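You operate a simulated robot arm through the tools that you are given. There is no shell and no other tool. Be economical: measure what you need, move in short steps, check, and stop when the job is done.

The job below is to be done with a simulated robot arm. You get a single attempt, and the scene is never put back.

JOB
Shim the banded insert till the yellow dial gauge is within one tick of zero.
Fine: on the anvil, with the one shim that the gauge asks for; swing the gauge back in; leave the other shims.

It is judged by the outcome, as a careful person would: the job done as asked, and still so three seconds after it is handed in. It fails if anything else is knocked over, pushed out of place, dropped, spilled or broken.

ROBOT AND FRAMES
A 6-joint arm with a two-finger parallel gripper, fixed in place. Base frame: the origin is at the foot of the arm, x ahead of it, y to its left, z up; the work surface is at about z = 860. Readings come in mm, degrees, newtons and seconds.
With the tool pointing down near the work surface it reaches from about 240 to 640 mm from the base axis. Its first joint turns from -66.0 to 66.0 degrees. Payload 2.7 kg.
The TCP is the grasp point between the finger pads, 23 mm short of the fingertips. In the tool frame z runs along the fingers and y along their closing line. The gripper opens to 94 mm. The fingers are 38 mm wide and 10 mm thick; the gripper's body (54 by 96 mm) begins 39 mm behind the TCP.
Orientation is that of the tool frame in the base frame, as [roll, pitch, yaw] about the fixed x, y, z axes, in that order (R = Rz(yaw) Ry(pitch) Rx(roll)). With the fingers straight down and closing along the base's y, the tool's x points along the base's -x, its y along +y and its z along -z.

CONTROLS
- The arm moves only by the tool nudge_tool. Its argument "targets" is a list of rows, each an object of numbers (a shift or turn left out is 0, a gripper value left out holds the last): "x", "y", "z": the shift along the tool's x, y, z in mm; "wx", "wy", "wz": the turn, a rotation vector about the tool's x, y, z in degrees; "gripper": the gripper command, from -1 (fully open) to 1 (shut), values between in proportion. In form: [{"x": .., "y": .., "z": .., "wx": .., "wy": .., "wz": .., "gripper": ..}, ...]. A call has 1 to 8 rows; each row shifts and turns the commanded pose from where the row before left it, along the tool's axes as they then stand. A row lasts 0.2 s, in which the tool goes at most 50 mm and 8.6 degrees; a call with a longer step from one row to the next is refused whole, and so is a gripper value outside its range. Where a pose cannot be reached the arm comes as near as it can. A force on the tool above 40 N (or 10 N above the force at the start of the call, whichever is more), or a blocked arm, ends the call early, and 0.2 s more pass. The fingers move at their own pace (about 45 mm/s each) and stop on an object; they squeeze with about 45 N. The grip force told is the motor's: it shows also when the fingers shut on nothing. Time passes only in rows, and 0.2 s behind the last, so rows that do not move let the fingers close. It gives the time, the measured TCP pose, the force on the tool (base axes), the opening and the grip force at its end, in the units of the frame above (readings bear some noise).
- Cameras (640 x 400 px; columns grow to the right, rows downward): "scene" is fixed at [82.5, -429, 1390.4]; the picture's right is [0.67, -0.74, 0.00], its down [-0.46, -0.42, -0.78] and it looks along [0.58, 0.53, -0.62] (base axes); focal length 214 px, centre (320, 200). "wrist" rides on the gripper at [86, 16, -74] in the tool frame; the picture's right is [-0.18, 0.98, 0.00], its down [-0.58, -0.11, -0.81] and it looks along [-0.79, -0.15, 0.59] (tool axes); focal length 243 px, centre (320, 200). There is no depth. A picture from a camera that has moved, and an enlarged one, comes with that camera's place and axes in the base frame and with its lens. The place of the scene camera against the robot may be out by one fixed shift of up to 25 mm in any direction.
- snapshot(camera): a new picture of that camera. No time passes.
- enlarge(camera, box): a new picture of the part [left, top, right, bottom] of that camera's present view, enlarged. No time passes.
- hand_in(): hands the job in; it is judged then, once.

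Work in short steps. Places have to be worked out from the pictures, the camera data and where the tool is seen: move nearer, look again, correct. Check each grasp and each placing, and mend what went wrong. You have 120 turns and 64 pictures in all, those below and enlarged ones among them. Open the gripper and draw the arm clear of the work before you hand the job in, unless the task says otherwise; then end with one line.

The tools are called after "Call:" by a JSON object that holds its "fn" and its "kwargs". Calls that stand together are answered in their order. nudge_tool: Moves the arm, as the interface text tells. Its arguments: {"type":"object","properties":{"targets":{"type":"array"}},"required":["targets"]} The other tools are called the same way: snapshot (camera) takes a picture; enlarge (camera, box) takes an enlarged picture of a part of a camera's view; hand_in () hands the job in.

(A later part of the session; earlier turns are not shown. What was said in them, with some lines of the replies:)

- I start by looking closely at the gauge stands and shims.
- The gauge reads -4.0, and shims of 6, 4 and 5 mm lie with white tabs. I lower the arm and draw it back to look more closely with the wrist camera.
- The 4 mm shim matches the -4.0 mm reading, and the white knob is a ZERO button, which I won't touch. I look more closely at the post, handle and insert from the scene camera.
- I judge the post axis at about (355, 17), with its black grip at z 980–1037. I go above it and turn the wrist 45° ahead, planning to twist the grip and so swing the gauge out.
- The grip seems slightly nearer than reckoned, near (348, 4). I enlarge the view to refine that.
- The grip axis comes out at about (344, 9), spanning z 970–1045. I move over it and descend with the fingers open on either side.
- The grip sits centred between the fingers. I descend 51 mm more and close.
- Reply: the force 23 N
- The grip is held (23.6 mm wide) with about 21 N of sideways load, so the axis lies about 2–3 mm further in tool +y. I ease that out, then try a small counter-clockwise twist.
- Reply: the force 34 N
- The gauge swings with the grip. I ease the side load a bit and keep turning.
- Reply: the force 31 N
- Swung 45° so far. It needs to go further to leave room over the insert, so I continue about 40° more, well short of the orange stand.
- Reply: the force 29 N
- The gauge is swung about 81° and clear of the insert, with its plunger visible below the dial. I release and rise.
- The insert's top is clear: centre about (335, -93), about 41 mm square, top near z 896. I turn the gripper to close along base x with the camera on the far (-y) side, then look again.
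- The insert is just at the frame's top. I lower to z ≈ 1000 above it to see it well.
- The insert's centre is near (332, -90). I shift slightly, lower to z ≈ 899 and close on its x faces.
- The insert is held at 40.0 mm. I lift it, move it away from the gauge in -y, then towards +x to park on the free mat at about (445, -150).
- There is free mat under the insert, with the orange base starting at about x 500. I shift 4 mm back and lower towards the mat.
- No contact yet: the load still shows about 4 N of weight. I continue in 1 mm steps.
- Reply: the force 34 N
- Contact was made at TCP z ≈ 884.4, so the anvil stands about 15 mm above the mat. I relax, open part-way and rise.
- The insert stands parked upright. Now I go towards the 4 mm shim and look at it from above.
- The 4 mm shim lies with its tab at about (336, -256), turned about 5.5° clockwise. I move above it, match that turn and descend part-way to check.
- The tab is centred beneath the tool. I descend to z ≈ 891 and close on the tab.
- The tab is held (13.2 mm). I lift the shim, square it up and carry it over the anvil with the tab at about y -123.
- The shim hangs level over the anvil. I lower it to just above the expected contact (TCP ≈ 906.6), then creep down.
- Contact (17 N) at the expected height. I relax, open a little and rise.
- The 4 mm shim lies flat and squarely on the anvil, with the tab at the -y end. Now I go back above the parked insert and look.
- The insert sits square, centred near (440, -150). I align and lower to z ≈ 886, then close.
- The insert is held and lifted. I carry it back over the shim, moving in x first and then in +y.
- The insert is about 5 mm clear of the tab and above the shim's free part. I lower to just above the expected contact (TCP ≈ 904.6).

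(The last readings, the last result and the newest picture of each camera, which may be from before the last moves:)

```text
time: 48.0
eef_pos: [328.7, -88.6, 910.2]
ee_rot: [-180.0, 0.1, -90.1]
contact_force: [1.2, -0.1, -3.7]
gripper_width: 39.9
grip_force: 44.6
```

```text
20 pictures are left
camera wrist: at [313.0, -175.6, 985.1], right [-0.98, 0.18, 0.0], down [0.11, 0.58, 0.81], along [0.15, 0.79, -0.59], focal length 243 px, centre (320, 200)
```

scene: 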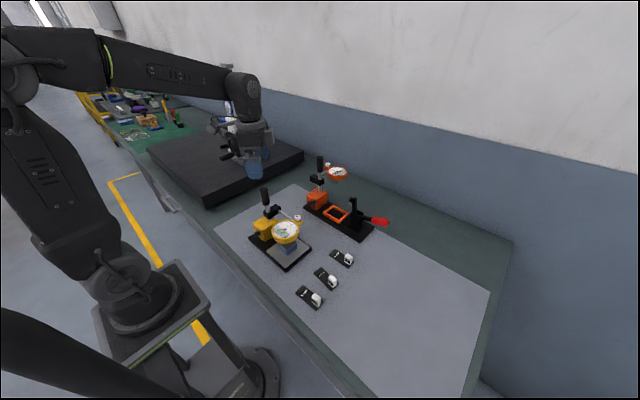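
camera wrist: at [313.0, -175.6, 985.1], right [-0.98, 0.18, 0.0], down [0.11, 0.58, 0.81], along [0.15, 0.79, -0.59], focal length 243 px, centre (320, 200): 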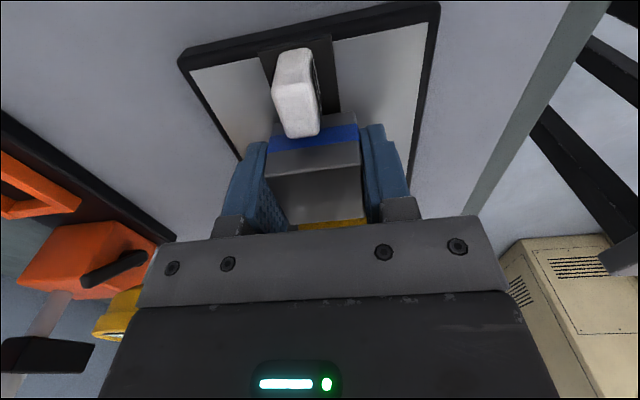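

Call:
{"fn": "nudge_tool", "kwargs": {"targets": [{"y": -1.5, "z": 2}, {"z": 1.5}, {}]}}

Call:
{"fn": "nudge_tool", "kwargs": {"targets": [{"z": 1}, {}]}}

Call:
{"fn": "nudge_tool", "kwargs": {"targets": [{"z": 0.8}, {}]}}

```text
time: 48.8
eef_pos: [331.8, -90.5, 906.2]
ee_rot: [-179.9, 0.0, -90.0]
contact_force: [0.3, -0.6, -3.9]
gripper_width: 39.7
grip_force: 44.5
```

```text
time: 49.4
eef_pos: [331.1, -90.3, 905.1]
ee_rot: [-180.0, 0.0, -90.0]
contact_force: [-2.5, -1.3, 2.5]
gripper_width: 39.7
grip_force: 45.3
```

```text
time: 50.0
eef_pos: [332.6, -89.6, 905.7]
ee_rot: [-179.9, 0.0, -90.0]
contact_force: [-7.7, 0.7, 27.7]
gripper_width: 39.9
grip_force: 45.1
```

Contact came at TCP z ≈ 905, as expected for the insert resting on the 4 mm plate. I relax, open and rise straight up.

Call:
{"fn": "nudge_tool", "kwargs": {"targets": [{"z": -1}, {"gripper": -0.2}, {"gripper": -0.2}, {"gripper": -0.2}, {"z": -20}, {"z": -40}, {"z": -45}, {}]}}

Call:
{"fn": "enlarge", "kwargs": {"camera": "scene", "box": [240, 180, 340, 280]}}

Call:
{"fn": "snapshot", "kwargs": {"camera": "wrist"}}

```text
time: 51.8
eef_pos: [332.9, -89.5, 1011.9]
ee_rot: [180.0, 0.0, -90.0]
contact_force: [0.1, -0.4, 0.6]
gripper_width: 56.2
grip_force: 0.0
```

```text
4.00 times, centred on (290, 230) of scene
camera zoom: at [82.4, -429.0, 1390.4], right [0.67, -0.74, 0.0], down [-0.46, -0.42, -0.78], along [0.58, 0.53, -0.62], focal length 858 px, centre (440, 80)
```

zoom: 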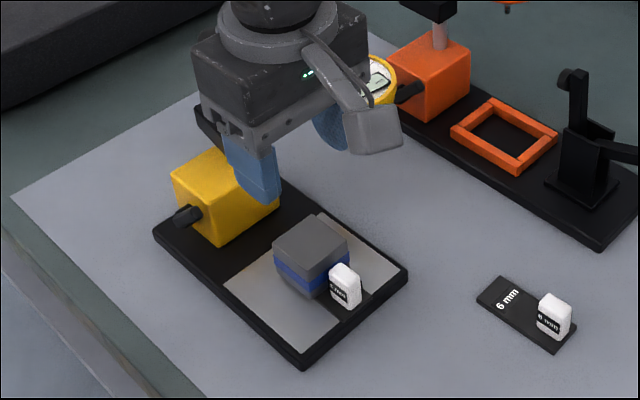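

```text
18 pictures are left
camera wrist: at [315.6, -175.4, 1087.0], right [-0.98, 0.18, 0.0], down [0.11, 0.58, 0.81], along [0.15, 0.79, -0.59], focal length 243 px, centre (320, 200)
```

wrist: 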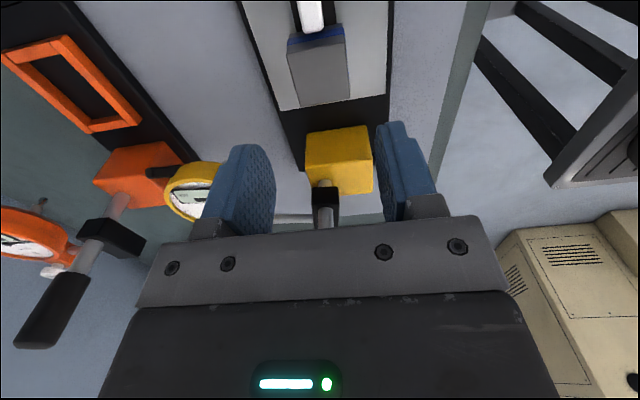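

The insert sits on the shim at its old place. I rise and return above the post grip, turning back to the yaw at which I let it go.

Call:
{"fn": "nudge_tool", "kwargs": {"targets": [{"z": -40}, {"z": -40}, {"z": -37, "gripper": -1}, {"x": -33, "y": -4.5}, {"x": -33, "y": -4.5}, {"x": -33.5, "y": -4.5}, {}]}}

Call:
{"fn": "nudge_tool", "kwargs": {"targets": [{"wz": 8}, {"wz": 8}, {"wz": 8}, {"wz": 8}, {"wz": 8}, {"wz": 8}, {"wz": 6}, {}]}}

Call:
{"fn": "snapshot", "kwargs": {"camera": "wrist"}}

```text
time: 53.4
eef_pos: [346.2, 11.3, 1128.2]
ee_rot: [-179.9, 0.1, -90.0]
contact_force: [0.3, -0.7, -0.3]
gripper_width: 93.9
grip_force: 0.1
```

```text
time: 55.2
eef_pos: [346.7, 9.9, 1127.5]
ee_rot: [179.9, 0.2, -144.1]
contact_force: [0.5, -0.4, 0.1]
gripper_width: 93.9
grip_force: 0.0
```

```text
17 pictures are left
camera wrist: at [265.7, -27.6, 1202.9], right [-0.43, 0.9, 0.0], down [0.53, 0.25, 0.81], along [0.73, 0.35, -0.59], focal length 243 px, centre (320, 200)
```

wrist: 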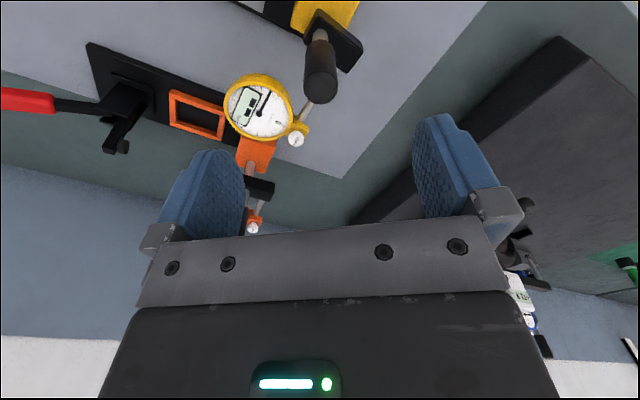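

The grip is centred below the tool again. I descend to z ≈ 1018 and close on it.

Call:
{"fn": "nudge_tool", "kwargs": {"targets": [{"z": 36}, {"z": 37}, {"z": 37}, {}, {"gripper": 0.2}, {"gripper": 1}, {"gripper": 1}, {"gripper": 1}]}}

Call:
{"fn": "nudge_tool", "kwargs": {"targets": [{"gripper": 1}, {}]}}

```text
time: 57.0
eef_pos: [346.4, 10.5, 1018.6]
ee_rot: [179.9, 0.2, -143.9]
contact_force: [-3.8, 3.4, 0.0]
gripper_width: 23.6
grip_force: 20.9
```

```text
time: 57.6
eef_pos: [346.3, 9.9, 1018.0]
ee_rot: [-180.0, 0.0, -144.0]
contact_force: [-4.5, 5.5, -0.8]
gripper_width: 23.4
grip_force: 44.6
```

Gripped with little side load. I turn clockwise about 40° and check before the plunger nears the insert.

Call:
{"fn": "nudge_tool", "kwargs": {"targets": [{"wz": 6}, {"wz": 6}, {"wz": 6}, {"wz": 6}, {"wz": 6}, {"wz": 6}, {}]}}

Call:
{"fn": "enlarge", "kwargs": {"camera": "scene", "box": [230, 170, 330, 270]}}

```text
time: 59.2
eef_pos: [345.6, 10.4, 1018.4]
ee_rot: [180.0, 0.1, 179.9]
contact_force: [-1.5, 18.0, 9.2]
gripper_width: 23.2
grip_force: 45.1
```

```text
4.00 times, centred on (280, 220) of scene
camera zoom: at [82.3, -428.4, 1390.6], right [0.67, -0.74, 0.0], down [-0.46, -0.42, -0.78], along [0.58, 0.52, -0.62], focal length 858 px, centre (480, 120)
```

zoom: 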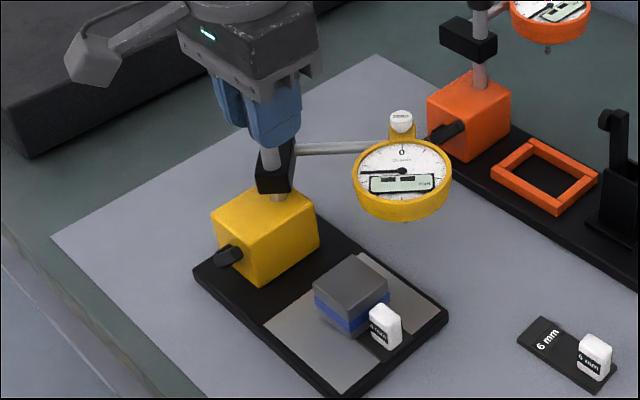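

Turning well. I ease the side load and turn 20° more, then check the plunger against the insert.

Call:
{"fn": "nudge_tool", "kwargs": {"targets": [{"y": 0.8}, {"wz": 5}, {"wz": 5}, {"wz": 5}, {"wz": 5}, {}]}}

Call:
{"fn": "enlarge", "kwargs": {"camera": "scene", "box": [240, 190, 320, 270]}}

```text
time: 60.6
eef_pos: [345.9, 9.6, 1018.3]
ee_rot: [179.9, 0.1, 160.0]
contact_force: [8.1, -4.6, 0.2]
gripper_width: 23.4
grip_force: 45.0
```

```text
5.00 times, centred on (280, 230) of scene
camera zoom: at [82.6, -429.1, 1390.3], right [0.67, -0.74, 0.0], down [-0.46, -0.42, -0.78], along [0.58, 0.53, -0.62], focal length 1072 px, centre (520, 50)
```

zoom: 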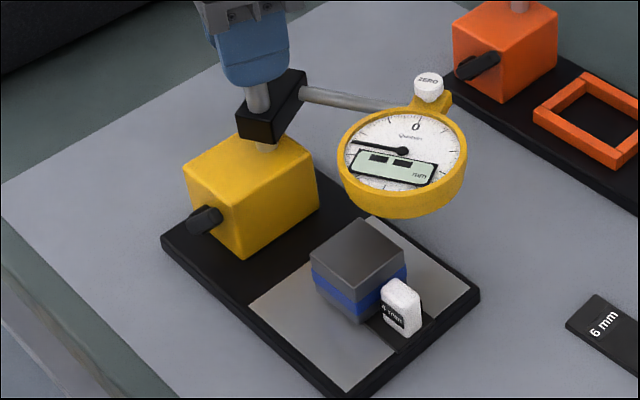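

25° remain. I go on in small steps, watching the insert.

Call:
{"fn": "nudge_tool", "kwargs": {"targets": [{"wz": 4}, {"wz": 4}, {"wz": 4}, {}]}}

Call:
{"fn": "enlarge", "kwargs": {"camera": "scene", "box": [240, 190, 320, 270]}}

```text
time: 61.6
eef_pos: [346.7, 9.9, 1018.0]
ee_rot: [180.0, 0.0, 147.8]
contact_force: [12.9, -9.9, 6.3]
gripper_width: 23.5
grip_force: 45.2
```

```text
5.00 times, centred on (280, 230) of scene
camera zoom: at [82.8, -429.2, 1390.3], right [0.67, -0.74, 0.0], down [-0.46, -0.42, -0.78], along [0.58, 0.53, -0.62], focal length 1072 px, centre (520, 50)
```

zoom: 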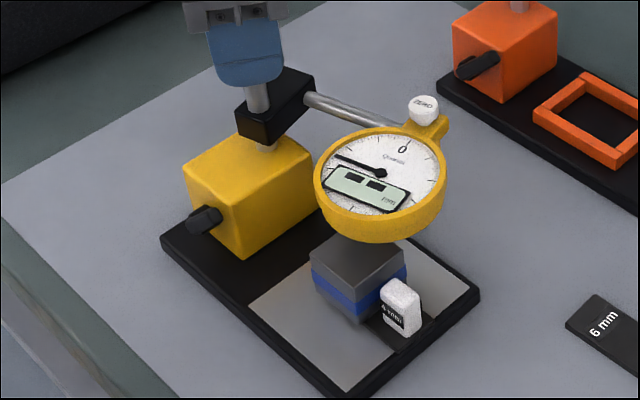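

The insert is undisturbed. I turn the remaining 13°.

Call:
{"fn": "nudge_tool", "kwargs": {"targets": [{"wz": 4}, {"wz": 4}, {"wz": 3}, {}]}}

Call:
{"fn": "enlarge", "kwargs": {"camera": "scene", "box": [240, 190, 320, 270]}}

```text
time: 62.6
eef_pos: [346.2, 9.9, 1018.4]
ee_rot: [179.9, 0.1, 137.0]
contact_force: [9.5, -5.3, 11.9]
gripper_width: 23.2
grip_force: 44.7
```

```text
5.00 times, centred on (280, 230) of scene
camera zoom: at [82.6, -429.1, 1390.3], right [0.67, -0.74, 0.0], down [-0.46, -0.42, -0.78], along [0.58, 0.53, -0.62], focal length 1072 px, centre (520, 50)
```

zoom: 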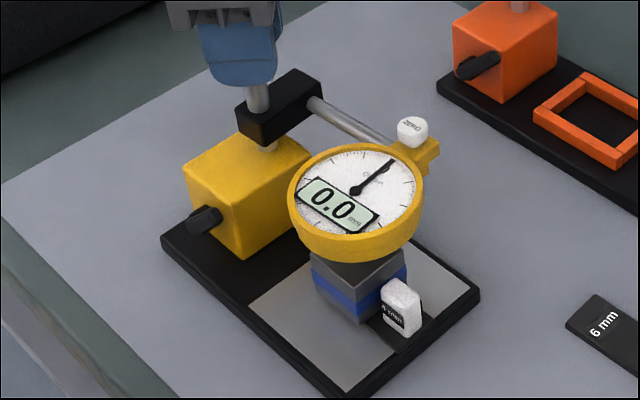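

The gauge reads 0.0. I turn the last 2° to its original angle, release and rise.

Call:
{"fn": "nudge_tool", "kwargs": {"targets": [{"wz": 2}, {}, {"gripper": -1}, {"gripper": -1}, {"gripper": -1}, {"gripper": -1}, {}]}}

Call:
{"fn": "nudge_tool", "kwargs": {"targets": [{"z": -30}, {"z": -40}, {"z": -45}, {"z": -45}, {}, {}]}}

Call:
{"fn": "enlarge", "kwargs": {"camera": "scene", "box": [240, 190, 320, 270]}}

Call:
{"fn": "snapshot", "kwargs": {"camera": "scene"}}

```text
time: 64.2
eef_pos: [345.7, 10.5, 1016.9]
ee_rot: [179.8, 0.0, 135.0]
contact_force: [0.2, 0.0, -0.1]
gripper_width: 94.2
grip_force: 0.0
```

```text
time: 65.6
eef_pos: [345.5, 9.8, 1176.9]
ee_rot: [179.9, 0.0, 135.0]
contact_force: [0.1, -0.5, -0.3]
gripper_width: 94.2
grip_force: 0.0
```

```text
5.00 times, centred on (280, 230) of scene
camera zoom: at [82.5, -429.0, 1390.4], right [0.67, -0.74, 0.0], down [-0.46, -0.42, -0.78], along [0.58, 0.53, -0.62], focal length 1072 px, centre (520, 50)
```

zoom: 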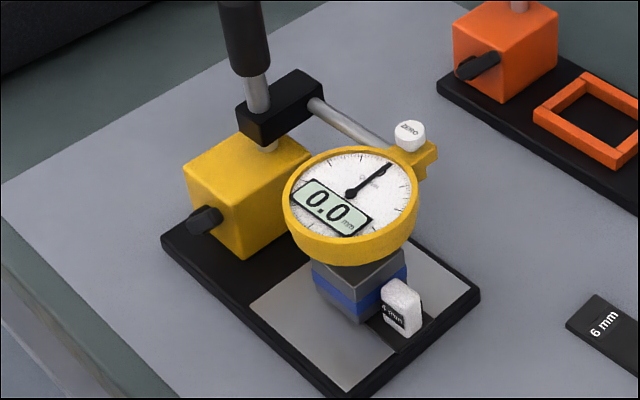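

```text
11 pictures are left
```

scene: 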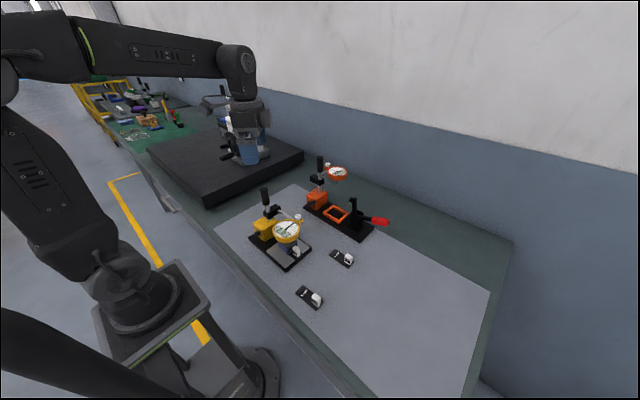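

The gauge reads 0.0 with the insert on the 4 mm shim, the 5 and 6 mm shims are untouched, and the arm is clear. I hand in.

Call:
{"fn": "hand_in", "kwargs": {}}

```text
The job is handed in.
```

The banded insert now sits on the 4 mm shim on the anvil, and with the yellow gauge swung back in it reads 0.0; the 5 mm and 6 mm shims were not touched.
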